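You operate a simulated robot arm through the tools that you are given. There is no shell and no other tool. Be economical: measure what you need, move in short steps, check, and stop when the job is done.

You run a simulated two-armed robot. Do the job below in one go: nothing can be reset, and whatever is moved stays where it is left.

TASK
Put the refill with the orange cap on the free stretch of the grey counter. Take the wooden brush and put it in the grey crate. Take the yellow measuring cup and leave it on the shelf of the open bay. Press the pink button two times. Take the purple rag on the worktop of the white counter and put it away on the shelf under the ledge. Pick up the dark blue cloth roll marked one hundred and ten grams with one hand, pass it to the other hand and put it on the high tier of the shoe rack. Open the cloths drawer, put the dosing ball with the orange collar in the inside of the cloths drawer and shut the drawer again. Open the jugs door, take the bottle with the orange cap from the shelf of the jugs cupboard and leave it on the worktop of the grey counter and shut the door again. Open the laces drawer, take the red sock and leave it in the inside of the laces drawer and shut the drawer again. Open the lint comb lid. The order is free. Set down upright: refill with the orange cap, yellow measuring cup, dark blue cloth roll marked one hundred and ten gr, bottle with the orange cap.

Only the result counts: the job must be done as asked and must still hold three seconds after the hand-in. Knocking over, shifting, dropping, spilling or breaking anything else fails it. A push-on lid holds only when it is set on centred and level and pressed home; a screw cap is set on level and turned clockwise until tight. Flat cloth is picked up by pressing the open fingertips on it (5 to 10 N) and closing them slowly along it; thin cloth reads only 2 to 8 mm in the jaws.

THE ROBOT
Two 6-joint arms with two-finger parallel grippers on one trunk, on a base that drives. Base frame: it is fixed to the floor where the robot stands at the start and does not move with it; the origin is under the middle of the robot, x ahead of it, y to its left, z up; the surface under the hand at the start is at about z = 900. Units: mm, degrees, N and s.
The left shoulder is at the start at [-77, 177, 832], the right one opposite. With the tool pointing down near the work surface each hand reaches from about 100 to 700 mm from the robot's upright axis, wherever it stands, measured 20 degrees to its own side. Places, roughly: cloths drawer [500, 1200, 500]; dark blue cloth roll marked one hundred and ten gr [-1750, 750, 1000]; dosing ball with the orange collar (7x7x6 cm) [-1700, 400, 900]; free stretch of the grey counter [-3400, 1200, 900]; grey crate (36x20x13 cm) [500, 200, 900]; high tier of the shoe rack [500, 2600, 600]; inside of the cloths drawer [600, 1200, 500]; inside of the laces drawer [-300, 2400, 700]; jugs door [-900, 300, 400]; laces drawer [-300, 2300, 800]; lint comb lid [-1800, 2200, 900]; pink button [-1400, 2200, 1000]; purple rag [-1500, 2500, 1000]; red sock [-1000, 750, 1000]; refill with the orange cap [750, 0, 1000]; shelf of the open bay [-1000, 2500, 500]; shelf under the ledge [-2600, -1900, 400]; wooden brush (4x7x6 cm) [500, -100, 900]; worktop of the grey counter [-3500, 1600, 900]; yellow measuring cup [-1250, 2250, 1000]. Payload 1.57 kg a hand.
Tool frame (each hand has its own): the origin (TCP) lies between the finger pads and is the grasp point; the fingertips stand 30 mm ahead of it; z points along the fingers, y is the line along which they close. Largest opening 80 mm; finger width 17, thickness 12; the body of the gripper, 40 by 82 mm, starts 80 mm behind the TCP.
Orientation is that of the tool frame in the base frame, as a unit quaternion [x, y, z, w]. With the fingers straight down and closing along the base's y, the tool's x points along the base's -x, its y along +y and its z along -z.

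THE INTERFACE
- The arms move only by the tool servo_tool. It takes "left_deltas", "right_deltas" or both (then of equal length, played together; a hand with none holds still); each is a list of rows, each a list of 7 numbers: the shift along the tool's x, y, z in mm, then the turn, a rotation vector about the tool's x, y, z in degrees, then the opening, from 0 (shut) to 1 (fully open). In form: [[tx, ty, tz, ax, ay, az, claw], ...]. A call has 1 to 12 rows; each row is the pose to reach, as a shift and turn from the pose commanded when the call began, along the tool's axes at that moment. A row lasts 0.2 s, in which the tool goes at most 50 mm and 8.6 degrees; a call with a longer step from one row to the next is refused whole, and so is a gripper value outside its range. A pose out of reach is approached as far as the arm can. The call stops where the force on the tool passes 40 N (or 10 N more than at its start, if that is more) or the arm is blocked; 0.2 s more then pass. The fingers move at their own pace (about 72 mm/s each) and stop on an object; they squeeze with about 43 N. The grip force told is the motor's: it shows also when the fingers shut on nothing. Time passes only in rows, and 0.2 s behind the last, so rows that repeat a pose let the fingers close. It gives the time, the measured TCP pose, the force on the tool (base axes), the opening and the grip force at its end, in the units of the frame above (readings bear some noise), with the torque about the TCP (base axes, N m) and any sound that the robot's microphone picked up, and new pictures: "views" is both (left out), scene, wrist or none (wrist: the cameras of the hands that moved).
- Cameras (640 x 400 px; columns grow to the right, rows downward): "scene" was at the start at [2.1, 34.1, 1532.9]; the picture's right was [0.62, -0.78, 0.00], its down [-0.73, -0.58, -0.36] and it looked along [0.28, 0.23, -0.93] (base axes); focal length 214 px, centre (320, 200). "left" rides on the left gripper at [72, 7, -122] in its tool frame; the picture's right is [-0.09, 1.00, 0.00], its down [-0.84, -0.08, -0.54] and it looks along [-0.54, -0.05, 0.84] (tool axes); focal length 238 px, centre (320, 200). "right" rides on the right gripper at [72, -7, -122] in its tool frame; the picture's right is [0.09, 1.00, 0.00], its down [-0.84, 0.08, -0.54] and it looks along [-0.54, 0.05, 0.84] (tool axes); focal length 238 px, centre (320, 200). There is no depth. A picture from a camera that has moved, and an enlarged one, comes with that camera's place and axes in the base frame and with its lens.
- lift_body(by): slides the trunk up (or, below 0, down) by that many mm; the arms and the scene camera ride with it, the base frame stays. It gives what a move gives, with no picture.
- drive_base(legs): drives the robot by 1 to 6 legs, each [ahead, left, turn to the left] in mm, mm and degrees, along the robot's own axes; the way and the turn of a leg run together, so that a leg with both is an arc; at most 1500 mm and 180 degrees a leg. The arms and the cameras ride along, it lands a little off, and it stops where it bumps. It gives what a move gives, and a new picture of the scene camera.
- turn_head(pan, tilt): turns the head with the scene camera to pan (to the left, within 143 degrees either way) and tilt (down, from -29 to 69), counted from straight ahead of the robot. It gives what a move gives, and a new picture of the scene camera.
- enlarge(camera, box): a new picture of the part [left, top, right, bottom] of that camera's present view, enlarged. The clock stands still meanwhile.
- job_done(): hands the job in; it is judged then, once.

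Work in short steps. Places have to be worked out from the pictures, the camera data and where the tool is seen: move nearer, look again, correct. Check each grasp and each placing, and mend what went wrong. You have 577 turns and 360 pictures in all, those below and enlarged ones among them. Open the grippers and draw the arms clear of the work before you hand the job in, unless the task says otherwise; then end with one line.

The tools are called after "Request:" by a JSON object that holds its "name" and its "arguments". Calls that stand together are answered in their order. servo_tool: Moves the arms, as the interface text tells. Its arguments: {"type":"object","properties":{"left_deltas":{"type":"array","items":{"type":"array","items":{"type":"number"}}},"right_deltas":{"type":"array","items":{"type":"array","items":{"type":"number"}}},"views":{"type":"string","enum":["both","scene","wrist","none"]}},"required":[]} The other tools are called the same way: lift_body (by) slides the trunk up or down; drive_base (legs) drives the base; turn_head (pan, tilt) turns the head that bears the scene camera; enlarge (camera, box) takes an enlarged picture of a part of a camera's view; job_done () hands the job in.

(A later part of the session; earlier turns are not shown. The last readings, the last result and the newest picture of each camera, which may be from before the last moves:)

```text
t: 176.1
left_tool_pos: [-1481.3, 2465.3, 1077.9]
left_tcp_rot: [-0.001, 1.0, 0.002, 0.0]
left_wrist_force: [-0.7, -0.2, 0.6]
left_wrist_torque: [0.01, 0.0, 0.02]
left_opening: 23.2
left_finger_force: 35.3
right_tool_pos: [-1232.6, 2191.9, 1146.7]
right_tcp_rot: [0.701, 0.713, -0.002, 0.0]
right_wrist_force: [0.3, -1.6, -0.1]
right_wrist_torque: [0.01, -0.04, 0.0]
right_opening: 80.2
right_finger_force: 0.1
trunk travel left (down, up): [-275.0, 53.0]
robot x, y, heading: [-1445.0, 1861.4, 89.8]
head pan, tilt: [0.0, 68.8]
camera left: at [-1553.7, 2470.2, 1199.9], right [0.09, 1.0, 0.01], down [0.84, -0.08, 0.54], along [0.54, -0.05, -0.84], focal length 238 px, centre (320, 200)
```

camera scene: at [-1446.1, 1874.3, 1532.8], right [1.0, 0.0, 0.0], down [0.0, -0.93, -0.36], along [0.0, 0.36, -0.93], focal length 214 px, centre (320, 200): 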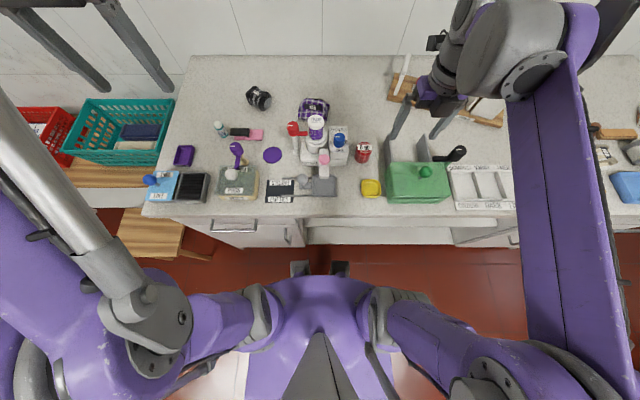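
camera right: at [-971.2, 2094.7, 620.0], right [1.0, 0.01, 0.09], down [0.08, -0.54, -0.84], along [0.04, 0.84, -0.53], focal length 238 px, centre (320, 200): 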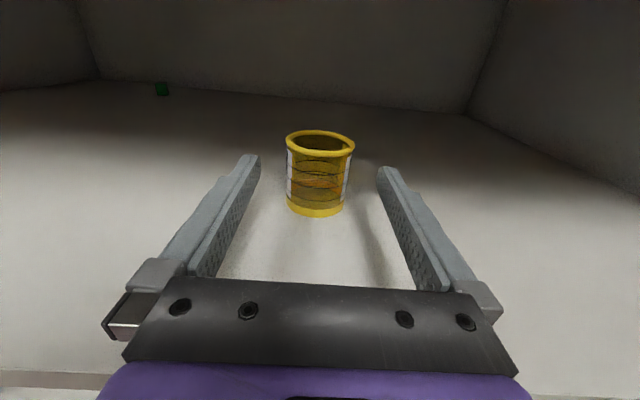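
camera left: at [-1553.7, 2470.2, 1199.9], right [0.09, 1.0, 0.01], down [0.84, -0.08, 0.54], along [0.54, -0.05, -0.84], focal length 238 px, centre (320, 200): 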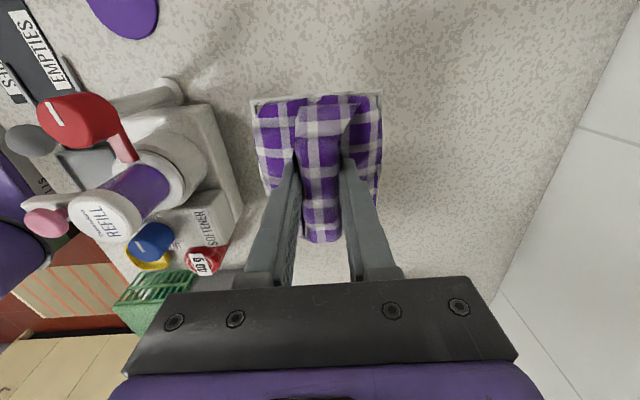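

Rag is held. I take it west clear of the dispenser, then up and back toward the robot.

Request:
{"name": "servo_tool", "arguments": {"left_deltas": [[45, -5, -5, 0, 0, 0, 0], [90, -10, -10, 0, 0, 0, 0], [135, -20, -20, 0, 0, 0, 0], [170, -40, -35, 0, 0, 0, 0], [170, -85, -50, 0, 0, 0, 0], [170, -130, -70, 0, 0, 0, 0], [170, -175, -90, 0, 0, 0, 0], [170, -220, -100, 0, 0, 0, 0], [170, -265, -100, 0, 0, 0, 0], [170, -310, -100, 0, 0, 0, 0]], "views": "none"}}

Request:
{"name": "drive_base", "arguments": {"legs": [[-450, 0, 0]]}}

```text
t: 178.3
left_tool_pos: [-1652.1, 2151.1, 1174.7]
left_tcp_rot: [0.0, 1.0, 0.003, 0.0]
left_wrist_force: [-0.4, -0.7, -0.9]
left_wrist_torque: [0.06, 0.01, -0.02]
left_opening: 23.1
left_finger_force: 35.2
right_tool_pos: [-1231.4, 2191.2, 1146.0]
right_tcp_rot: [0.702, 0.713, -0.001, -0.002]
right_wrist_force: [0.4, -0.7, 0.0]
right_wrist_torque: [0.03, -0.04, 0.02]
right_opening: 80.1
right_finger_force: 0.0
trunk travel left (down, up): [-275.0, 53.0]
robot x, y, heading: [-1443.3, 1859.7, 89.9]
head pan, tilt: [0.0, 68.8]
```

```text
t: 181.0
left_tool_pos: [-1652.4, 1709.4, 1175.5]
left_tcp_rot: [0.0, 1.0, 0.003, 0.0]
left_wrist_force: [-0.3, 0.2, -0.2]
left_wrist_torque: [0.02, 0.03, 0.01]
left_opening: 22.9
left_finger_force: 35.4
right_tool_pos: [-1232.1, 1748.0, 1146.0]
right_tcp_rot: [0.701, 0.713, -0.002, 0.0]
right_wrist_force: [-0.5, -0.4, 0.7]
right_wrist_torque: [0.02, -0.01, -0.06]
right_opening: 79.9
right_finger_force: 0.0
trunk travel left (down, up): [-275.0, 53.0]
robot x, y, heading: [-1449.2, 1414.7, 90.0]
head pan, tilt: [0.0, 68.8]
camera scene: at [-1446.2, 1430.0, 1533.0], right [1.0, 0.0, 0.0], down [0.0, -0.93, -0.36], along [0.0, 0.36, -0.93], focal length 214 px, centre (320, 200)
```

scene: 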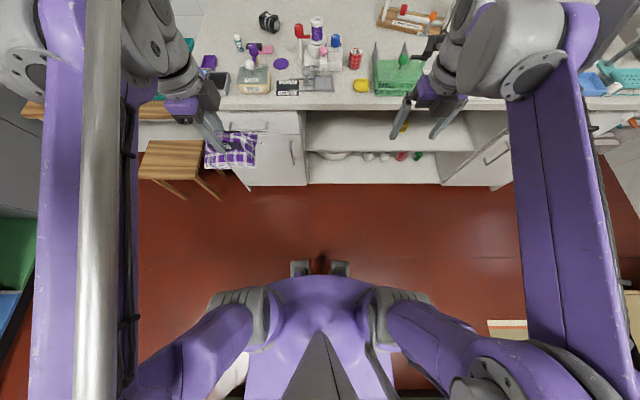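

Now I carry the rag to the alcove: west, then south between the island and grey counter, and turn to face -y.

Request:
{"name": "drive_base", "arguments": {"legs": [[0, 1090, 0], [-1400, 0, 0], [-350, 0, 0], [0, 0, 90], [0, 0, 90]]}}

Request:
{"name": "turn_head", "arguments": {"pan": 0, "tilt": 25}}

```text
t: 206.8
left_tool_pos: [-2346.5, -617.3, 1173.8]
left_tcp_rot: [1.0, -0.014, -0.001, 0.003]
left_wrist_force: [0.0, -0.2, -1.6]
left_wrist_torque: [0.0, -0.03, -0.02]
left_opening: 22.9
left_finger_force: 35.3
right_tool_pos: [-2767.6, -642.9, 1145.6]
right_tcp_rot: [-0.703, 0.711, -0.001, 0.003]
right_wrist_force: [-0.4, 0.3, -0.9]
right_wrist_torque: [-0.03, 0.0, -0.03]
right_opening: 80.1
right_finger_force: 0.1
trunk travel left (down, up): [-275.0, 53.0]
robot x, y, heading: [-2544.6, -317.7, -91.9]
head pan, tilt: [0.0, 68.8]
camera scene: at [-2545.3, -333.1, 1532.9], right [-1.0, 0.03, 0.0], down [0.03, 0.93, -0.36], along [-0.01, -0.36, -0.93], focal length 214 px, centre (320, 200)
```

scene: 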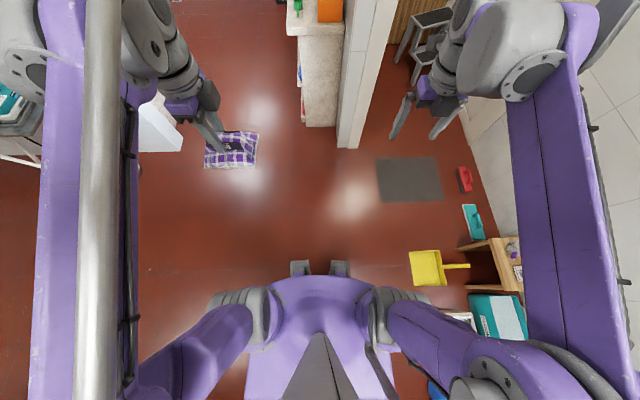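

```text
t: 207.9
left_tool_pos: [-2346.7, -616.0, 1175.7]
left_tcp_rot: [1.0, -0.014, 0.0, 0.003]
left_wrist_force: [-0.5, -0.5, -0.4]
left_wrist_torque: [0.01, -0.01, 0.0]
left_opening: 23.0
left_finger_force: 35.8
right_tool_pos: [-2766.5, -642.8, 1144.6]
right_tcp_rot: [-0.702, 0.712, 0.0, 0.003]
right_wrist_force: [-0.7, -0.9, 0.0]
right_wrist_torque: [0.02, 0.02, 0.03]
right_opening: 80.0
right_finger_force: 0.1
trunk travel left (down, up): [-275.0, 53.0]
robot x, y, heading: [-2546.6, -317.8, -91.5]
head pan, tilt: [0.0, 25.0]
camera scene: at [-2546.3, -369.4, 1592.3], right [-1.0, 0.03, 0.0], down [0.01, 0.42, -0.91], along [-0.03, -0.91, -0.42], focal length 214 px, centre (320, 200)
```

scene: 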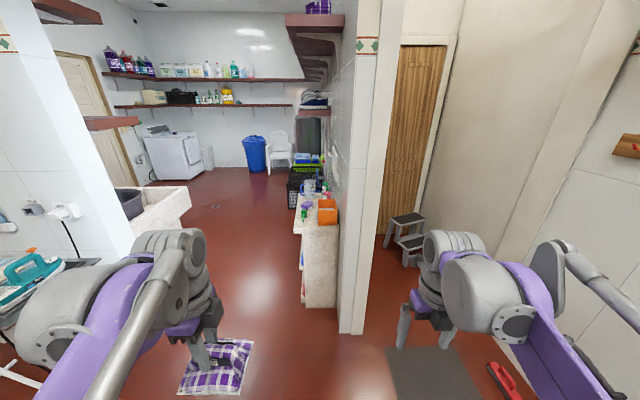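

The ledge unit stands against the partition, front facing +x at about x≈-2440, y −1640…−2200. I move closer to look into it.

Request:
{"name": "drive_base", "arguments": {"legs": [[0, 450, 1.5], [750, 0, 0]]}}

Request:
{"name": "turn_head", "arguments": {"pan": -35, "tilt": 35}}

```text
t: 216.1
left_tool_pos: [-1883.5, -1364.0, 1176.0]
left_tcp_rot: [1.0, 0.001, 0.0, 0.003]
left_wrist_force: [-0.2, -0.3, -0.8]
left_wrist_torque: [0.01, -0.01, 0.03]
left_opening: 22.8
left_finger_force: 34.9
right_tool_pos: [-2302.1, -1404.5, 1145.8]
right_tcp_rot: [0.714, -0.701, 0.0, -0.002]
right_wrist_force: [-0.1, -0.9, -0.1]
right_wrist_torque: [-0.02, -0.03, 0.01]
right_opening: 80.0
right_finger_force: 0.2
trunk travel left (down, up): [-275.0, 53.0]
robot x, y, heading: [-2088.0, -1075.4, -89.8]
head pan, tilt: [0.0, 25.0]
camera scene: at [-2088.9, -1124.1, 1592.3], right [-1.0, 0.0, 0.0], down [0.0, 0.42, -0.91], along [0.0, -0.91, -0.42], focal length 214 px, centre (320, 200)
```

scene: 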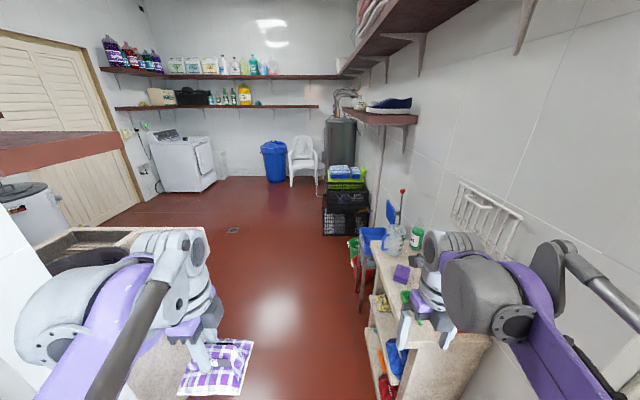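

```text
t: 217.1
left_tool_pos: [-1882.0, -1365.0, 1174.9]
left_tcp_rot: [1.0, 0.001, 0.0, 0.002]
left_wrist_force: [-0.5, 0.1, -0.7]
left_wrist_torque: [-0.01, 0.02, 0.04]
left_opening: 23.0
left_finger_force: 34.9
right_tool_pos: [-2302.3, -1404.0, 1145.2]
right_tcp_rot: [0.713, -0.701, 0.0, -0.003]
right_wrist_force: [0.9, -0.7, 0.2]
right_wrist_torque: [0.01, 0.01, -0.01]
right_opening: 79.9
right_finger_force: 0.0
trunk travel left (down, up): [-275.0, 53.0]
robot x, y, heading: [-2086.3, -1076.0, -90.1]
head pan, tilt: [-35.0, 35.0]
camera scene: at [-2139.4, -1104.2, 1576.6], right [-0.82, 0.57, 0.0], down [0.33, 0.47, -0.82], along [-0.47, -0.67, -0.57], focal length 214 px, centre (320, 200)
```

scene: 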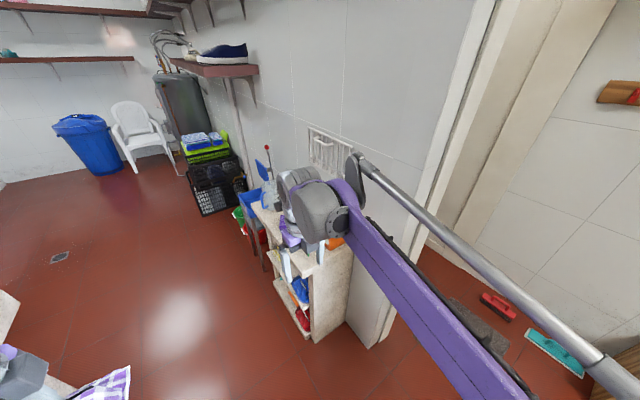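

I go around to face the unit's front: shift left, forward, and turn to heading 180.

Request:
{"name": "drive_base", "arguments": {"legs": [[0, 200, 0], [750, 0, 0], [0, 0, -90]]}}

Request:
{"name": "turn_head", "arguments": {"pan": 0, "tilt": 50}}

```text
t: 227.0
left_tool_pos: [-2178.6, -2021.5, 1174.4]
left_tcp_rot: [-0.707, 0.707, 0.002, -0.002]
left_wrist_force: [-0.2, 1.1, -0.2]
left_wrist_torque: [-0.01, -0.01, -0.04]
left_opening: 22.9
left_finger_force: 35.5
right_tool_pos: [-2219.0, -1601.3, 1145.3]
right_tcp_rot: [-0.009, 1.0, -0.002, 0.002]
right_wrist_force: [-0.5, -0.1, 0.0]
right_wrist_torque: [-0.01, 0.0, -0.01]
right_opening: 80.1
right_finger_force: 0.0
trunk travel left (down, up): [-275.0, 53.0]
robot x, y, heading: [-1884.2, -1812.9, -180.1]
head pan, tilt: [-35.0, 35.0]
camera scene: at [-1918.1, -1764.5, 1576.6], right [0.57, 0.82, 0.0], down [0.47, -0.33, -0.82], along [-0.67, 0.47, -0.57], focal length 214 px, centre (320, 200)
```

scene: 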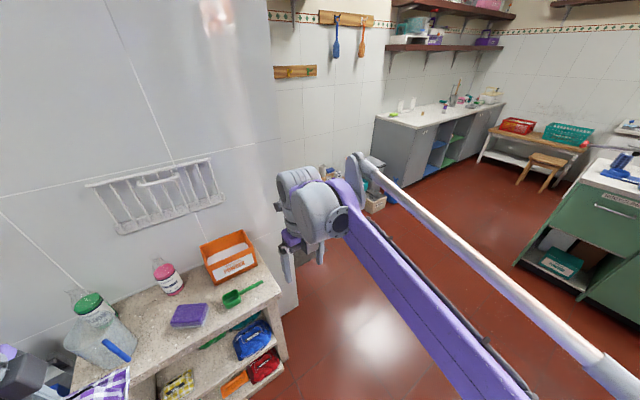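

```text
t: 228.0
left_tool_pos: [-2179.5, -2022.0, 1176.0]
left_tcp_rot: [-0.707, 0.707, 0.002, -0.002]
left_wrist_force: [0.2, 0.8, -0.9]
left_wrist_torque: [-0.03, 0.03, -0.01]
left_opening: 22.8
left_finger_force: 35.2
right_tool_pos: [-2218.7, -1600.9, 1145.4]
right_tcp_rot: [-0.009, 1.0, -0.002, 0.002]
right_wrist_force: [0.6, 0.6, 0.3]
right_wrist_torque: [-0.03, 0.01, 0.01]
right_opening: 80.3
right_finger_force: 0.0
trunk travel left (down, up): [-275.0, 53.0]
robot x, y, heading: [-1885.5, -1814.0, -179.9]
head pan, tilt: [0.0, 50.0]
camera scene: at [-1923.0, -1814.9, 1554.9], right [0.0, 1.0, 0.0], down [0.77, 0.0, -0.64], along [-0.64, 0.0, -0.77], focal length 214 px, centre (320, 200)
```

scene: 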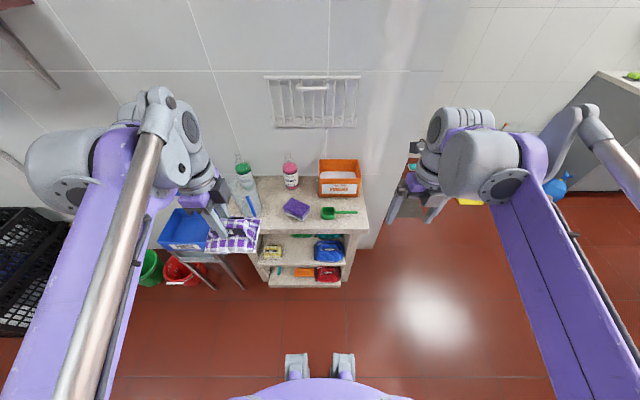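

Request:
{"name": "enlarge", "arguments": {"camera": "scene", "box": [220, 150, 390, 300]}}

```text
2.67 times, centred on (305, 225) of scene
camera zoom: at [-1923.0, -1814.9, 1554.9], right [0.0, 1.0, 0.0], down [0.77, 0.0, -0.64], along [-0.64, 0.0, -0.77], focal length 572 px, centre (360, 133)
```

zoom: 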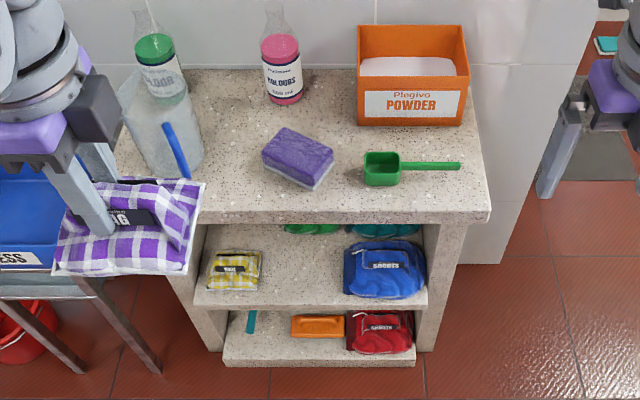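

The mid shelf (z≈409) has a free gap at y≈-2010…-1850 between the yellow rag and the blue shorts. I align the robot, lower the trunk, and pitch the left hand 45° to insert the rag.

Request:
{"name": "drive_base", "arguments": {"legs": [[50, -44, 0]]}}

Request:
{"name": "lift_body", "arguments": {"by": -270}}

Request:
{"name": "servo_tool", "arguments": {"left_deltas": [[0, 0, 25, -7, 0, 0, 0], [0, 5, 50, -14, 0, 0, 0], [0, 10, 75, -21, 0, 0, 0], [0, 15, 100, -28, 0, 0, 0], [0, 20, 125, -35, 0, 0, 0], [0, 25, 150, -42, 0, 0, 0], [0, 30, 175, -45, 0, 0, 0], [0, 30, 200, -45, 0, 0, 0], [0, 30, 220, -45, 0, 0, 0], [0, 30, 220, -45, 0, 0, 0]], "views": "both"}}

```text
t: 229.0
left_tool_pos: [-2229.7, -1976.4, 1175.0]
left_tcp_rot: [0.708, -0.706, -0.001, 0.002]
left_wrist_force: [0.0, 0.1, -0.3]
left_wrist_torque: [-0.01, -0.01, 0.01]
left_opening: 23.0
left_finger_force: 35.2
right_tool_pos: [-2268.4, -1557.5, 1144.9]
right_tcp_rot: [-0.01, 1.0, -0.002, 0.002]
right_wrist_force: [-0.3, 0.6, -0.1]
right_wrist_torque: [-0.01, 0.0, 0.04]
right_opening: 79.8
right_finger_force: 0.0
trunk travel left (down, up): [-275.0, 53.0]
robot x, y, heading: [-1935.3, -1773.7, -179.8]
head pan, tilt: [0.0, 50.0]
camera scene: at [-1973.4, -1771.1, 1554.8], right [0.0, 1.0, 0.0], down [0.77, 0.0, -0.64], along [-0.64, 0.0, -0.77], focal length 214 px, centre (320, 200)
```

scene: 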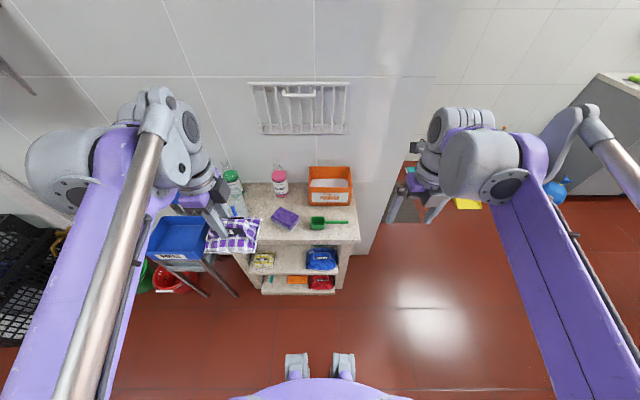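

```text
t: 231.8
left_tool_pos: [-2229.1, -1977.7, 906.0]
left_tcp_rot: [0.708, -0.706, -0.002, 0.001]
left_wrist_force: [0.1, -0.3, 0.4]
left_wrist_torque: [0.02, 0.0, -0.01]
left_opening: 22.9
left_finger_force: 35.3
right_tool_pos: [-2268.6, -1556.2, 875.3]
right_tcp_rot: [-0.009, 1.0, -0.003, 0.003]
right_wrist_force: [0.4, -0.2, -0.1]
right_wrist_torque: [-0.05, 0.01, 0.05]
right_opening: 80.2
right_finger_force: 0.1
trunk travel left (down, up): [-5.0, 323.0]
robot x, y, heading: [-1939.7, -1769.4, -179.9]
head pan, tilt: [0.0, 50.0]
```

```text
t: 234.0
left_tool_pos: [-2260.9, -1977.9, 684.6]
left_tcp_rot: [0.653, -0.652, -0.272, 0.273]
left_wrist_force: [0.1, -0.1, -0.9]
left_wrist_torque: [0.0, -0.04, 0.04]
left_opening: 23.0
left_finger_force: 35.6
right_tool_pos: [-2268.8, -1557.4, 874.0]
right_tcp_rot: [-0.009, 1.0, -0.002, 0.002]
right_wrist_force: [-0.4, -0.2, -0.7]
right_wrist_torque: [0.0, -0.04, -0.02]
right_opening: 80.2
right_finger_force: 0.1
trunk travel left (down, up): [-5.0, 323.0]
robot x, y, heading: [-1937.4, -1770.3, -180.1]
head pan, tilt: [0.0, 50.0]
camera scene: at [-2023.5, -1771.4, 1280.2], right [0.0, 1.0, 0.0], down [0.77, 0.0, -0.64], along [-0.64, 0.0, -0.77], focal length 214 px, centre (320, 200)
camera left: at [-2179.8, -2050.2, 775.3], right [-0.7, 0.09, 0.71], down [0.44, 0.84, 0.33], along [-0.56, 0.54, -0.63], focal length 238 px, centre (320, 200)
```

scene: 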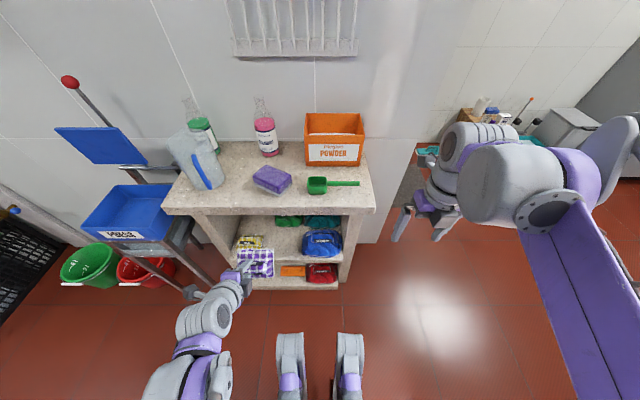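
left: 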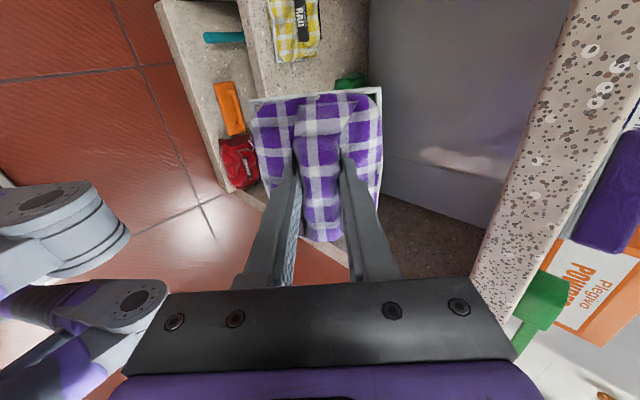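

Gap centre confirmed at y≈-1930. I shift sideways and approach along the tool axis to the pre-insert point.

Request:
{"name": "servo_tool", "arguments": {"left_deltas": [[-20, 0, 20, 0, 0, 0, 0], [-46, -2, 50, 0, 0, 0, 0], [-46, -5, 90, 0, 0, 0, 0], [-46, -7, 124, 0, 0, 0, 0], [-46, -7, 124, 0, 0, 0, 0]], "views": "both"}}

Request:
{"name": "enlarge", "arguments": {"camera": "scene", "box": [200, 180, 380, 310]}}

```text
t: 235.2
left_tool_pos: [-2344.3, -1932.8, 592.9]
left_tcp_rot: [0.653, -0.653, -0.272, 0.272]
left_wrist_force: [0.3, 0.1, -1.3]
left_wrist_torque: [-0.01, -0.02, -0.02]
left_opening: 22.7
left_finger_force: 35.4
right_tool_pos: [-2267.9, -1557.8, 876.2]
right_tcp_rot: [-0.008, 1.0, -0.002, 0.002]
right_wrist_force: [0.0, 0.5, 0.0]
right_wrist_torque: [-0.01, -0.02, -0.03]
right_opening: 80.0
right_finger_force: 0.0
trunk travel left (down, up): [-5.0, 323.0]
robot x, y, heading: [-1938.5, -1769.2, -179.8]
head pan, tilt: [0.0, 50.0]
camera scene: at [-2023.3, -1771.4, 1280.2], right [0.0, 1.0, 0.0], down [0.77, 0.0, -0.64], along [-0.64, 0.0, -0.77], focal length 214 px, centre (320, 200)
camera left: at [-2262.3, -2004.2, 682.8], right [-0.7, 0.09, 0.71], down [0.44, 0.84, 0.33], along [-0.56, 0.54, -0.63], focal length 238 px, centre (320, 200)
```

scene: 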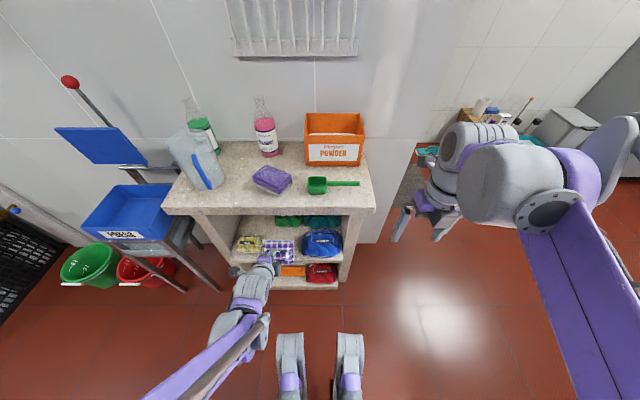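
left: 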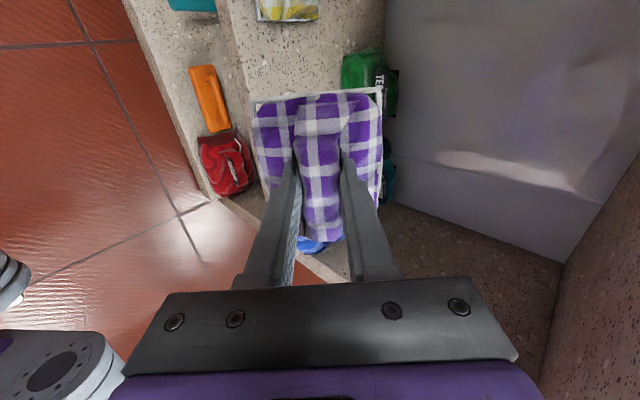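

```text
3.08 times, centred on (290, 245) of scene
camera zoom: at [-2023.3, -1771.4, 1280.2], right [0.0, 1.0, 0.0], down [0.77, 0.0, -0.64], along [-0.64, 0.0, -0.77], focal length 660 px, centre (412, 62)
```

zoom: 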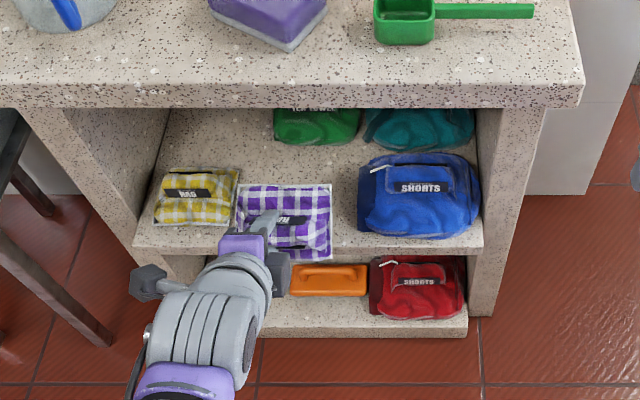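

The rag lines up with the gap. Inserting along the tool axis.

Request:
{"name": "servo_tool", "arguments": {"left_deltas": [[-2, 8, 30, 0, 0, 0, 0], [-2, 16, 60, 0, 0, 0, 0], [-2, 20, 90, 0, 0, 0, 0], [-2, 20, 110, 0, 0, 0, 0], [-2, 20, 120, 0, 0, 0, 0], [-2, 20, 130, 0, 0, 0, 0]], "views": "both"}}

Request:
{"name": "enlarge", "arguments": {"camera": "scene", "box": [200, 180, 380, 310]}}

```text
t: 236.6
left_tool_pos: [-2450.7, -1929.8, 518.1]
left_tcp_rot: [0.654, -0.651, -0.273, 0.272]
left_wrist_force: [0.8, -0.4, -0.4]
left_wrist_torque: [-0.05, -0.02, -0.01]
left_opening: 23.0
left_finger_force: 35.9
right_tool_pos: [-2269.3, -1556.2, 875.8]
right_tcp_rot: [-0.009, 1.0, -0.002, 0.003]
right_wrist_force: [0.9, 0.0, 0.2]
right_wrist_torque: [-0.01, -0.02, 0.0]
right_opening: 79.9
right_finger_force: 0.1
trunk travel left (down, up): [-5.0, 323.0]
robot x, y, heading: [-1935.6, -1772.2, -180.2]
head pan, tilt: [0.0, 50.0]
camera scene: at [-2023.7, -1771.4, 1280.2], right [0.0, 1.0, 0.0], down [0.77, 0.0, -0.64], along [-0.64, 0.0, -0.77], focal length 214 px, centre (320, 200)
camera left: at [-2369.6, -2002.0, 607.5], right [-0.7, 0.09, 0.71], down [0.44, 0.84, 0.33], along [-0.56, 0.54, -0.63], focal length 238 px, centre (320, 200)
```

scene: 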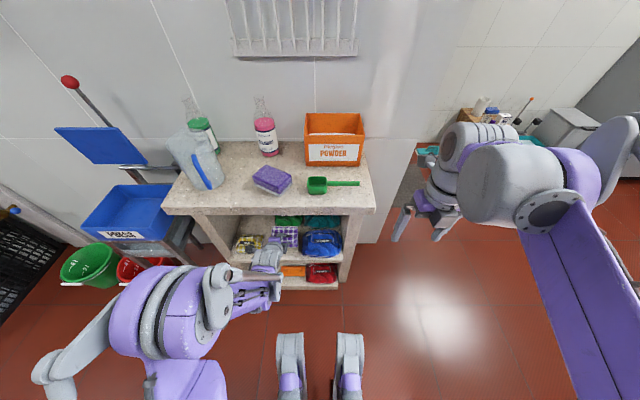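
left: 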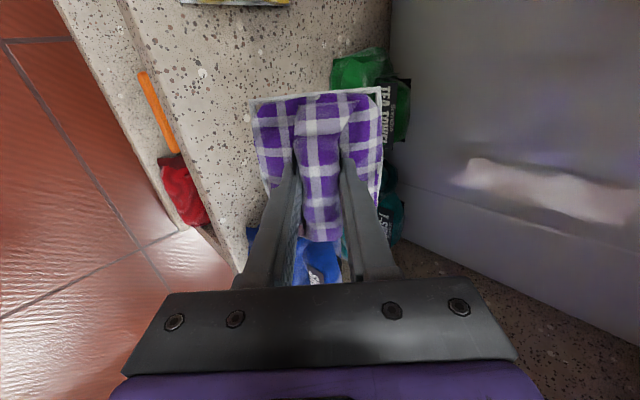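

```text
3.08 times, centred on (290, 245) of scene
camera zoom: at [-2023.7, -1771.4, 1280.2], right [0.0, 1.0, 0.0], down [0.77, 0.0, -0.64], along [-0.64, 0.0, -0.77], focal length 660 px, centre (412, 62)
```

zoom: 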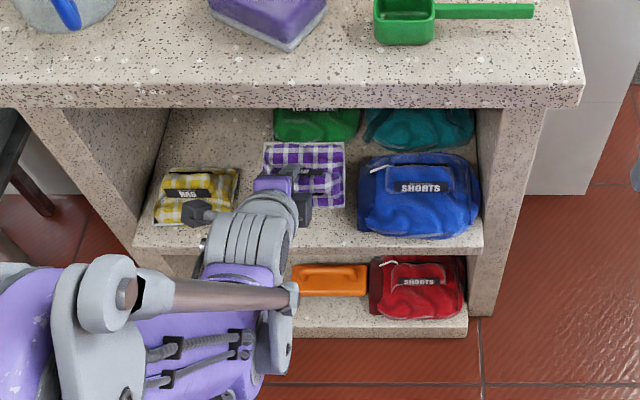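

The rag is over the free gap. I lower straight down in steps until contact, slightly drawing back.

Request:
{"name": "servo_tool", "arguments": {"left_deltas": [[0, -12, 3, 0, 0, 0, 0], [0, -19, 10, 0, 0, 0, 0], [0, -24, 15, 0, 0, 0, 0], [0, -28, 19, 0, 0, 0, 0], [0, -32, 23, 0, 0, 0, 0], [0, -35, 26, 0, 0, 0, 0], [0, -38, 29, 0, 0, 0, 0]], "views": "wrist"}}

```text
t: 238.2
left_tool_pos: [-2443.3, -1928.7, 470.0]
left_tcp_rot: [0.653, -0.651, -0.273, 0.273]
left_wrist_force: [1.1, -2.0, 17.3]
left_wrist_torque: [0.16, 0.09, 0.0]
left_opening: 22.9
left_finger_force: 35.6
right_tool_pos: [-2267.8, -1556.8, 876.1]
right_tcp_rot: [-0.009, 1.0, -0.002, 0.001]
right_wrist_force: [-0.2, 0.2, -0.3]
right_wrist_torque: [0.01, 0.01, 0.0]
right_opening: 80.2
right_finger_force: 0.1
trunk travel left (down, up): [-5.0, 323.0]
robot x, y, heading: [-1933.5, -1771.2, -179.6]
head pan, tilt: [0.0, 50.0]
camera left: at [-2362.3, -2002.1, 560.2], right [-0.7, 0.09, 0.71], down [0.44, 0.84, 0.32], along [-0.57, 0.54, -0.62], focal length 238 px, centre (320, 200)
```

left: 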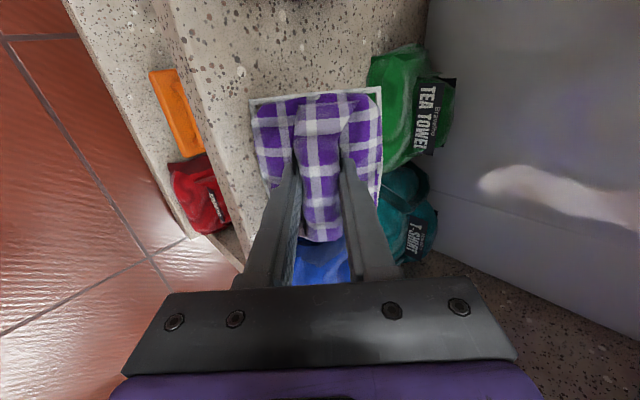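

Contact on the shelf. I nudge it 15 mm further in, then open modestly.

Request:
{"name": "servo_tool", "arguments": {"left_deltas": [[0, 3, -3, 0, 0, 0, 0], [0, 13, 8, 0, 0, 0, 0], [0, 10, 11, 0, 0, 0, 0], [0, 10, 11, 0, 0, 0, 0.4], [0, 10, 11, 0, 0, 0, 0.5], [0, 10, 11, 0, 0, 0, 0.5], [0, 10, 11, 0, 0, 0, 0.5]], "views": "wrist"}}

```text
t: 239.8
left_tool_pos: [-2458.1, -1929.1, 467.8]
left_tcp_rot: [-0.652, 0.652, 0.273, -0.274]
left_wrist_force: [2.8, 0.4, 22.2]
left_wrist_torque: [0.01, 0.16, -0.02]
left_opening: 28.9
left_finger_force: 0.0
right_tool_pos: [-2268.6, -1556.8, 876.7]
right_tcp_rot: [-0.009, 1.0, -0.002, 0.001]
right_wrist_force: [-0.9, 0.4, -0.8]
right_wrist_torque: [0.05, 0.01, 0.02]
right_opening: 79.8
right_finger_force: 0.0
trunk travel left (down, up): [-5.0, 323.0]
robot x, y, heading: [-1937.0, -1770.2, -179.9]
head pan, tilt: [0.0, 50.0]
camera left: at [-2377.4, -2002.4, 558.4], right [-0.7, 0.09, 0.71], down [0.44, 0.84, 0.32], along [-0.56, 0.54, -0.63], focal length 238 px, centre (320, 200)
```

left: 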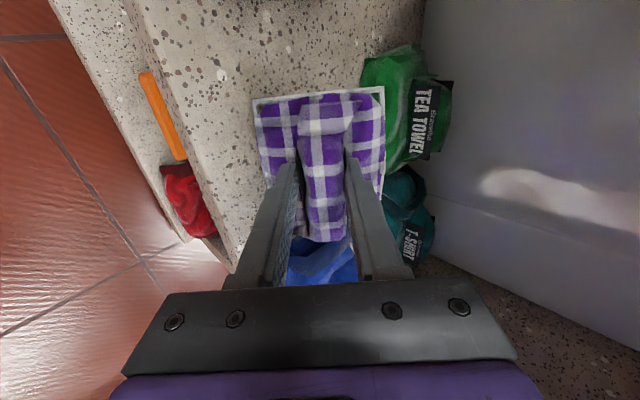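

Released partly; I draw back along the tool axis while opening a bit more.

Request:
{"name": "servo_tool", "arguments": {"left_deltas": [[0, 0, -8, 0, 0, 0, 0.5], [0, 0, -20, 0, 0, 0, 0.6], [0, 0, -40, 0, 0, 0, 0.6], [0, 0, -70, 0, 0, 0, 0.6], [0, 0, -110, 0, 0, 0, 0.6]], "views": "both"}}

Request:
{"name": "enlarge", "arguments": {"camera": "scene", "box": [200, 180, 380, 310]}}

```text
t: 241.0
left_tool_pos: [-2379.3, -1927.9, 546.6]
left_tcp_rot: [0.653, -0.652, -0.272, 0.272]
left_wrist_force: [0.0, -0.2, -1.6]
left_wrist_torque: [-0.05, 0.0, 0.02]
left_opening: 48.0
left_finger_force: 0.1
right_tool_pos: [-2266.8, -1557.7, 876.5]
right_tcp_rot: [-0.009, 1.0, -0.002, 0.002]
right_wrist_force: [-0.3, 0.4, 0.2]
right_wrist_torque: [0.01, 0.01, 0.02]
right_opening: 79.9
right_finger_force: 0.0
trunk travel left (down, up): [-5.0, 323.0]
robot x, y, heading: [-1937.4, -1768.3, -180.0]
head pan, tilt: [0.0, 50.0]
camera scene: at [-2022.8, -1771.3, 1280.3], right [0.0, 1.0, 0.0], down [0.77, 0.0, -0.64], along [-0.64, 0.0, -0.77], focal length 214 px, centre (320, 200)
camera left: at [-2298.7, -2001.7, 635.9], right [-0.7, 0.09, 0.71], down [0.44, 0.84, 0.33], along [-0.56, 0.54, -0.63], focal length 238 px, centre (320, 200)
```

scene: 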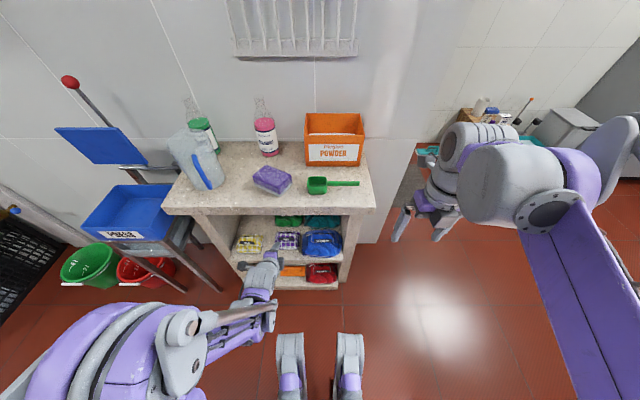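
left: 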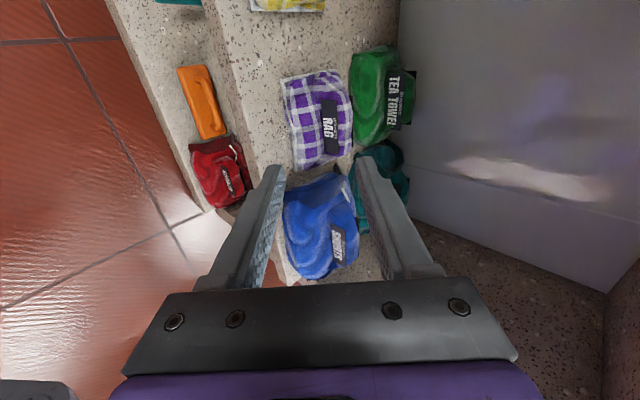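

```text
3.08 times, centred on (290, 245) of scene
camera zoom: at [-2022.8, -1771.3, 1280.3], right [0.0, 1.0, 0.0], down [0.77, 0.0, -0.64], along [-0.64, 0.0, -0.77], focal length 660 px, centre (412, 62)
```

zoom: 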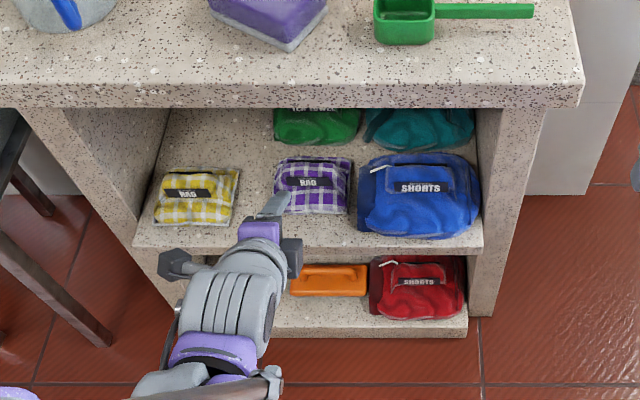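

The purple rag lies flat on the shelf under the ledge. I retract, restore the left hand to pointing down with its normal yaw, and raise the trunk.

Request:
{"name": "servo_tool", "arguments": {"left_deltas": [[0, 0, -40, 0, 0, 0, 1], [0, 0, -80, 0, 0, 0, 1], [0, 0, -120, 7, 0, 0, 1], [0, 0, -150, 14, 0, 0, 1], [0, 0, -180, 21, 0, 0, 1], [0, 0, -200, 28, 0, 0, 1], [0, 0, -215, 35, 0, 0, 1], [0, 0, -225, 42, 0, 0, 1], [0, 0, -230, 45, 0, 0, 1], [0, 0, -230, 45, 0, 0, 1]], "views": "none"}}

Request:
{"name": "lift_body", "arguments": {"by": 270}}

Request:
{"name": "servo_tool", "arguments": {"left_deltas": [[0, 0, 0, 0, 0, -8, 1], [0, 0, 0, 0, 0, -16, 1], [0, 0, 0, 0, 0, -24, 1], [0, 0, 0, 0, 0, -32, 1], [0, 0, 0, 0, 0, -40, 1], [0, 0, 0, 0, 0, -48, 1], [0, 0, 0, 0, 0, -56, 1], [0, 0, 0, 0, 0, -64, 1], [0, 0, 0, 0, 0, -72, 1], [0, 0, 0, 0, 0, -80, 1], [0, 0, 0, 0, 0, -88, 1], [0, 0, 0, 0, 0, -90, 1]], "views": "none"}}

```text
t: 243.2
left_tool_pos: [-2215.8, -1930.1, 706.7]
left_tcp_rot: [0.708, -0.706, -0.002, 0.001]
left_wrist_force: [-0.2, 0.0, -1.0]
left_wrist_torque: [0.02, 0.02, -0.03]
left_opening: 80.3
left_finger_force: 0.1
right_tool_pos: [-2268.5, -1557.9, 875.0]
right_tcp_rot: [-0.009, 1.0, -0.002, 0.002]
right_wrist_force: [0.1, 0.5, -0.9]
right_wrist_torque: [0.0, 0.0, 0.02]
right_opening: 80.0
right_finger_force: 0.1
trunk travel left (down, up): [-5.0, 323.0]
robot x, y, heading: [-1939.6, -1770.7, -179.9]
head pan, tilt: [0.0, 50.0]
```

```text
t: 245.9
left_tool_pos: [-2217.0, -1928.7, 976.3]
left_tcp_rot: [0.708, -0.706, -0.001, 0.002]
left_wrist_force: [0.6, 0.3, -0.8]
left_wrist_torque: [0.0, -0.02, 0.02]
left_opening: 80.1
left_finger_force: 0.0
right_tool_pos: [-2268.2, -1557.0, 1145.5]
right_tcp_rot: [-0.008, 1.0, -0.002, 0.002]
right_wrist_force: [0.0, 0.1, 0.2]
right_wrist_torque: [-0.01, 0.0, 0.0]
right_opening: 80.1
right_finger_force: 0.1
trunk travel left (down, up): [-275.0, 53.0]
robot x, y, heading: [-1940.9, -1771.2, -179.9]
head pan, tilt: [0.0, 50.0]
```

```text
t: 248.5
left_tool_pos: [-2217.8, -1929.8, 977.7]
left_tcp_rot: [1.0, 0.002, -0.002, 0.0]
left_wrist_force: [-0.9, -0.4, 0.0]
left_wrist_torque: [0.04, -0.03, 0.01]
left_opening: 79.9
left_finger_force: 0.1
right_tool_pos: [-2268.1, -1557.4, 1145.2]
right_tcp_rot: [-0.01, 1.0, -0.002, 0.002]
right_wrist_force: [-0.4, -0.9, 0.3]
right_wrist_torque: [0.02, 0.01, -0.03]
right_opening: 80.1
right_finger_force: 0.2
trunk travel left (down, up): [-275.0, 53.0]
robot x, y, heading: [-1939.1, -1771.2, -180.2]
head pan, tilt: [0.0, 50.0]
```

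Raise the left hand and drive back north to face the island's south side near the jugs door.

Request:
{"name": "servo_tool", "arguments": {"left_deltas": [[0, 0, -45, 0, 0, 0, 1], [0, 10, -90, 0, 0, 0, 1], [0, 20, -135, 0, 0, 0, 1], [0, 30, -175, 0, 0, 0, 1]], "views": "none"}}

Request:
{"name": "drive_base", "arguments": {"legs": [[0, 0, -90], [0, 140, 0], [1400, 0, 0], [0, -900, 0]]}}

Request:
{"name": "turn_head", "arguments": {"pan": 0, "tilt": 40}}

```text
t: 249.5
left_tool_pos: [-2215.7, -1960.1, 1153.2]
left_tcp_rot: [1.0, 0.001, -0.003, 0.0]
left_wrist_force: [0.5, 0.0, 0.3]
left_wrist_torque: [-0.01, -0.01, 0.04]
left_opening: 80.1
left_finger_force: 0.1
right_tool_pos: [-2268.3, -1557.3, 1144.9]
right_tcp_rot: [-0.009, 1.0, -0.002, 0.002]
right_wrist_force: [0.3, -0.1, 0.8]
right_wrist_torque: [0.01, 0.01, 0.0]
right_opening: 79.8
right_finger_force: 0.0
trunk travel left (down, up): [-275.0, 53.0]
robot x, y, heading: [-1937.1, -1772.6, -179.8]
head pan, tilt: [0.0, 50.0]
```

```text
t: 269.6
left_tool_pos: [-1401.4, -69.9, 1152.7]
left_tcp_rot: [0.715, -0.7, -0.002, -0.002]
left_wrist_force: [-0.2, -0.1, -0.2]
left_wrist_torque: [0.02, 0.01, -0.03]
left_opening: 80.0
left_finger_force: 0.1
right_tool_pos: [-1000.1, -12.2, 1145.1]
right_tcp_rot: [0.694, 0.72, -0.002, 0.0]
right_wrist_force: [-0.4, -0.4, 0.2]
right_wrist_torque: [-0.01, -0.01, -0.03]
right_opening: 80.1
right_finger_force: 0.1
trunk travel left (down, up): [-275.0, 53.0]
robot x, y, heading: [-1206.8, -351.7, 91.1]
head pan, tilt: [0.0, 50.0]
camera scene: at [-1207.5, -312.4, 1554.9], right [1.0, 0.02, 0.0], down [0.01, -0.77, -0.64], along [-0.01, 0.64, -0.77], focal length 214 px, centre (320, 200)
```

scene: 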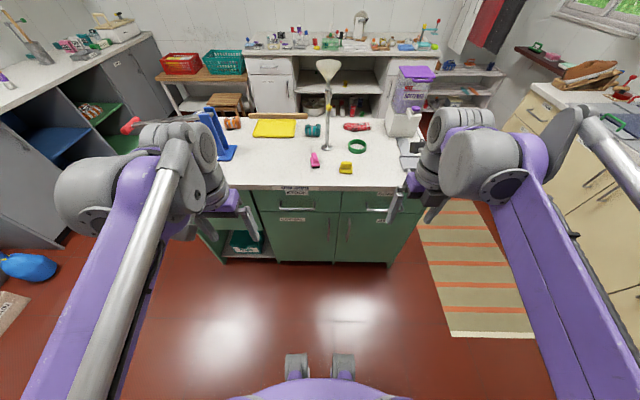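

```text
t: 270.4
left_tool_pos: [-1400.7, -71.3, 1152.7]
left_tcp_rot: [0.714, -0.7, -0.001, -0.002]
left_wrist_force: [-0.1, -0.3, 0.1]
left_wrist_torque: [0.0, 0.0, 0.0]
left_opening: 79.8
left_finger_force: 0.0
right_tool_pos: [-999.6, -11.8, 1145.6]
right_tcp_rot: [0.695, 0.719, -0.003, 0.0]
right_wrist_force: [-0.5, 0.1, 0.2]
right_wrist_torque: [0.04, 0.0, -0.01]
right_opening: 80.0
right_finger_force: 0.0
trunk travel left (down, up): [-275.0, 53.0]
robot x, y, heading: [-1206.5, -343.5, 91.1]
head pan, tilt: [0.0, 40.0]
camera scene: at [-1207.6, -304.4, 1569.0], right [1.0, 0.02, 0.0], down [0.01, -0.64, -0.77], along [-0.01, 0.77, -0.64], focal length 214 px, centre (320, 200)
```

scene: 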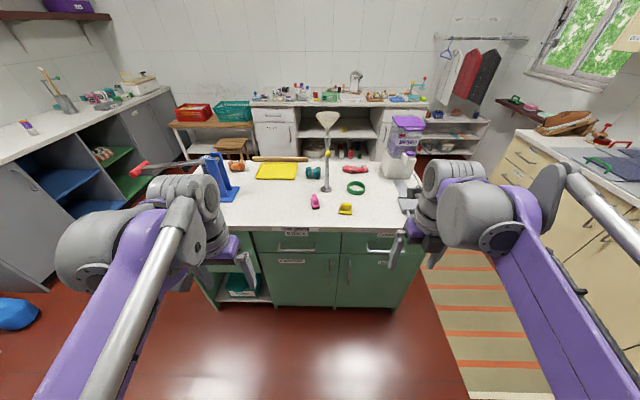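

Request:
{"name": "enlarge", "arguments": {"camera": "scene", "box": [190, 210, 430, 320]}}

Request:
{"name": "enlarge", "arguments": {"camera": "scene", "box": [190, 100, 430, 230]}}

```text
2.67 times, centred on (310, 265) of scene
camera zoom: at [-1207.6, -304.4, 1569.0], right [1.0, 0.02, 0.0], down [0.01, -0.64, -0.77], along [-0.01, 0.77, -0.64], focal length 572 px, centre (347, 27)
```

zoom: 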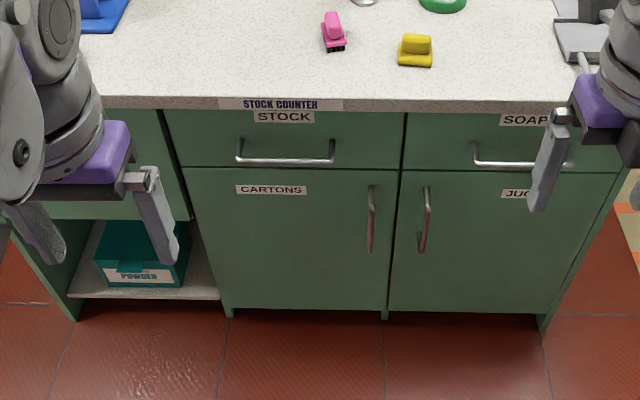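

```text
2.67 times, centred on (310, 165) of scene
camera zoom: at [-1207.6, -304.4, 1569.0], right [1.0, 0.02, 0.0], down [0.01, -0.64, -0.77], along [-0.01, 0.77, -0.64], focal length 572 px, centre (347, 293)
```

zoom: 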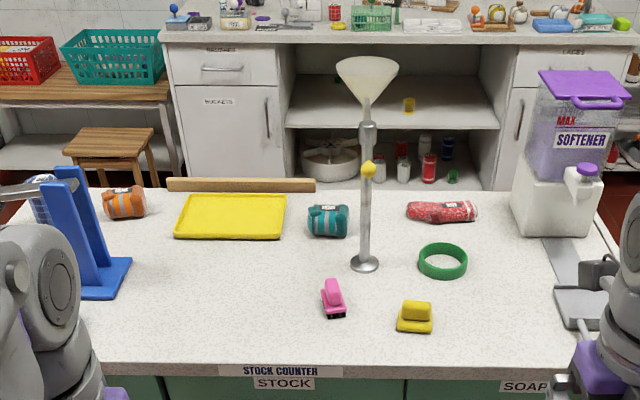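

JUGS is the right-hand door, handle at about (-1070,290, z 490–705), hinge on the east side. I lower the trunk and pitch the right hand forward with camera on top.

Request:
{"name": "lift_body", "arguments": {"by": -250}}

Request:
{"name": "servo_tool", "arguments": {"right_deltas": [[14, -6, 10, 0, 8, 0, 1], [28, -12, 22, 0, 16, 0, 1], [42, -18, 34, 0, 24, 0, 1], [56, -24, 46, 0, 32, 0, 1], [70, -30, 58, 0, 40, 0, 1], [84, -36, 70, 0, 48, 0, 1], [98, -42, 82, 0, 56, 0, 1], [112, -48, 94, 0, 64, 0, 1], [126, -54, 106, 0, 72, 0, 1], [140, -60, 118, 0, 80, 0, 1], [150, -66, 130, 0, 88, 0, 1], [155, -70, 140, 0, 90, 0, 1]], "views": "both"}}

```text
t: 272.9
left_tool_pos: [-1401.5, -70.3, 902.2]
left_tcp_rot: [0.714, -0.701, -0.002, -0.002]
left_wrist_force: [-0.5, -0.6, 0.7]
left_wrist_torque: [0.0, 0.01, 0.02]
left_opening: 80.1
left_finger_force: 0.1
right_tool_pos: [-998.9, -11.7, 894.3]
right_tcp_rot: [0.695, 0.719, -0.004, 0.0]
right_wrist_force: [0.4, 0.4, 0.0]
right_wrist_torque: [0.0, -0.01, 0.0]
right_opening: 80.0
right_finger_force: 0.1
trunk travel left (down, up): [-25.0, 303.0]
robot x, y, heading: [-1207.5, -351.6, 91.1]
head pan, tilt: [0.0, 40.0]
```

```text
t: 275.6
left_tool_pos: [-1401.1, -70.6, 902.2]
left_tcp_rot: [0.714, -0.7, -0.001, -0.001]
left_wrist_force: [0.6, -0.3, -0.1]
left_wrist_torque: [0.03, 0.0, -0.03]
left_opening: 80.2
left_finger_force: 0.0
right_tool_pos: [-1074.0, 140.5, 756.8]
right_tcp_rot: [-0.493, -0.508, -0.49, 0.509]
right_wrist_force: [-0.4, -1.0, 0.0]
right_wrist_torque: [-0.02, 0.0, 0.03]
right_opening: 79.9
right_finger_force: 0.1
right hand out of reach, approached as far as the arm can: row 5, 6, 7, 8, 9
trunk travel left (down, up): [-25.0, 303.0]
robot x, y, heading: [-1204.4, -348.9, 90.9]
head pan, tilt: [0.0, 40.0]
camera scene: at [-1208.5, -257.1, 1310.2], right [1.0, 0.02, 0.0], down [0.01, -0.64, -0.77], along [-0.01, 0.77, -0.64], focal length 214 px, centre (320, 200)
camera right: at [-1075.6, 18.9, 829.2], right [1.0, 0.03, 0.09], down [0.09, -0.54, -0.84], along [0.02, 0.84, -0.54], focal length 238 px, centre (320, 200)
```

scene: 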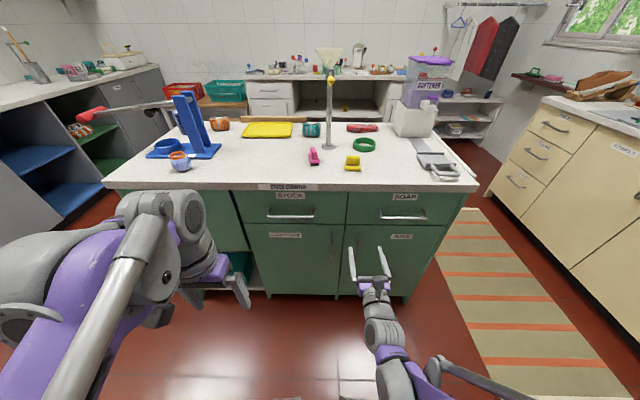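
right: 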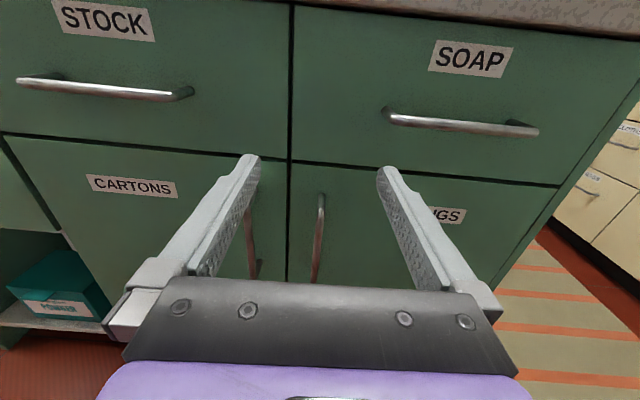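

Handle spans z≈482–670 at x≈-1064. I lower to z≈590 and come closer, stopping short.

Request:
{"name": "servo_tool", "arguments": {"right_deltas": [[0, 3, 40, 0, 0, 0, 1], [-30, 6, 70, 0, 0, 0, 1], [-70, 10, 85, 0, 0, 0, 1], [-110, 10, 85, 0, 0, 0, 0.7], [-150, 10, 85, 0, 0, 0, 0.6], [-165, 10, 85, 0, 0, 0, 0.6], [-165, 10, 85, 0, 0, 0, 0.6]], "views": "wrist"}}

```text
t: 277.1
left_tool_pos: [-1401.0, -69.9, 902.7]
left_tcp_rot: [0.714, -0.7, -0.002, -0.002]
left_wrist_force: [0.4, -0.3, 0.1]
left_wrist_torque: [0.05, -0.01, 0.01]
left_opening: 80.2
left_finger_force: 0.1
right_tool_pos: [-1067.9, 223.0, 588.3]
right_tcp_rot: [0.492, 0.509, 0.489, -0.509]
right_wrist_force: [-1.4, 0.1, -0.3]
right_wrist_torque: [-0.01, -0.01, 0.02]
right_opening: 48.1
right_finger_force: 0.0
trunk travel left (down, up): [-25.0, 303.0]
robot x, y, heading: [-1205.2, -345.9, 91.0]
head pan, tilt: [0.0, 40.0]
camera right: at [-1070.1, 100.9, 661.4], right [1.0, 0.03, 0.09], down [0.09, -0.54, -0.84], along [0.02, 0.84, -0.54], focal length 238 px, centre (320, 200)
```

right: 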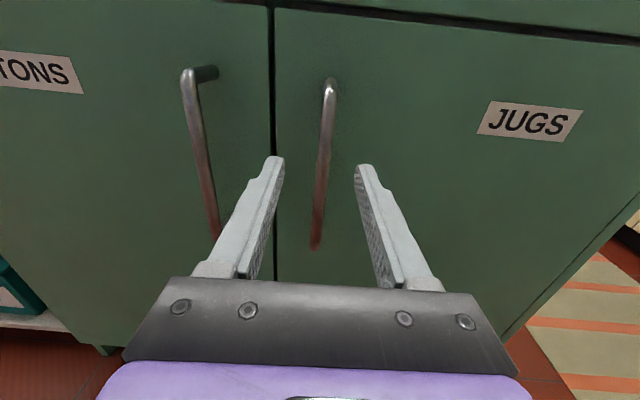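

Aligned (handle x≈-1067). I advance 57 mm and close on the bar.

Request:
{"name": "servo_tool", "arguments": {"right_deltas": [[0, 0, 30, 0, 0, 0, 0.6], [0, 0, 50, 0, 0, 0, 0.6], [0, 0, 57, 0, 0, 0, 0.6], [0, 0, 57, 0, 0, 0, 0.2], [0, 0, 57, 0, 0, 0, 0], [0, 0, 57, 0, 0, 0, 0], [0, 0, 57, 0, 0, 0, 0]], "views": "wrist"}}

```text
t: 278.8
left_tool_pos: [-1399.4, -70.8, 902.4]
left_tcp_rot: [0.713, -0.701, -0.003, -0.002]
left_wrist_force: [0.3, 0.2, -0.2]
left_wrist_torque: [0.01, 0.0, -0.03]
left_opening: 80.0
left_finger_force: 0.1
right_tool_pos: [-1066.6, 280.4, 589.2]
right_tcp_rot: [-0.494, -0.507, -0.49, 0.509]
right_wrist_force: [27.3, 4.4, 3.1]
right_wrist_torque: [-0.17, -0.25, -0.26]
right_opening: 11.4
right_finger_force: 29.4
trunk travel left (down, up): [-25.0, 303.0]
robot x, y, heading: [-1206.6, -346.1, 91.1]
head pan, tilt: [0.0, 40.0]
camera right: at [-1068.6, 159.3, 662.8], right [1.0, 0.03, 0.09], down [0.09, -0.54, -0.84], along [0.02, 0.84, -0.54], focal length 238 px, centre (320, 200)
```

right: 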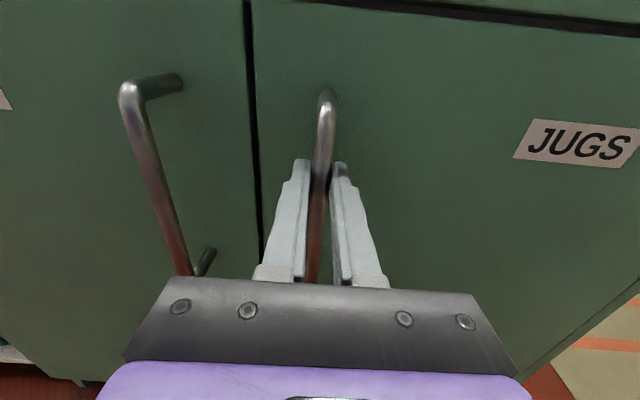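

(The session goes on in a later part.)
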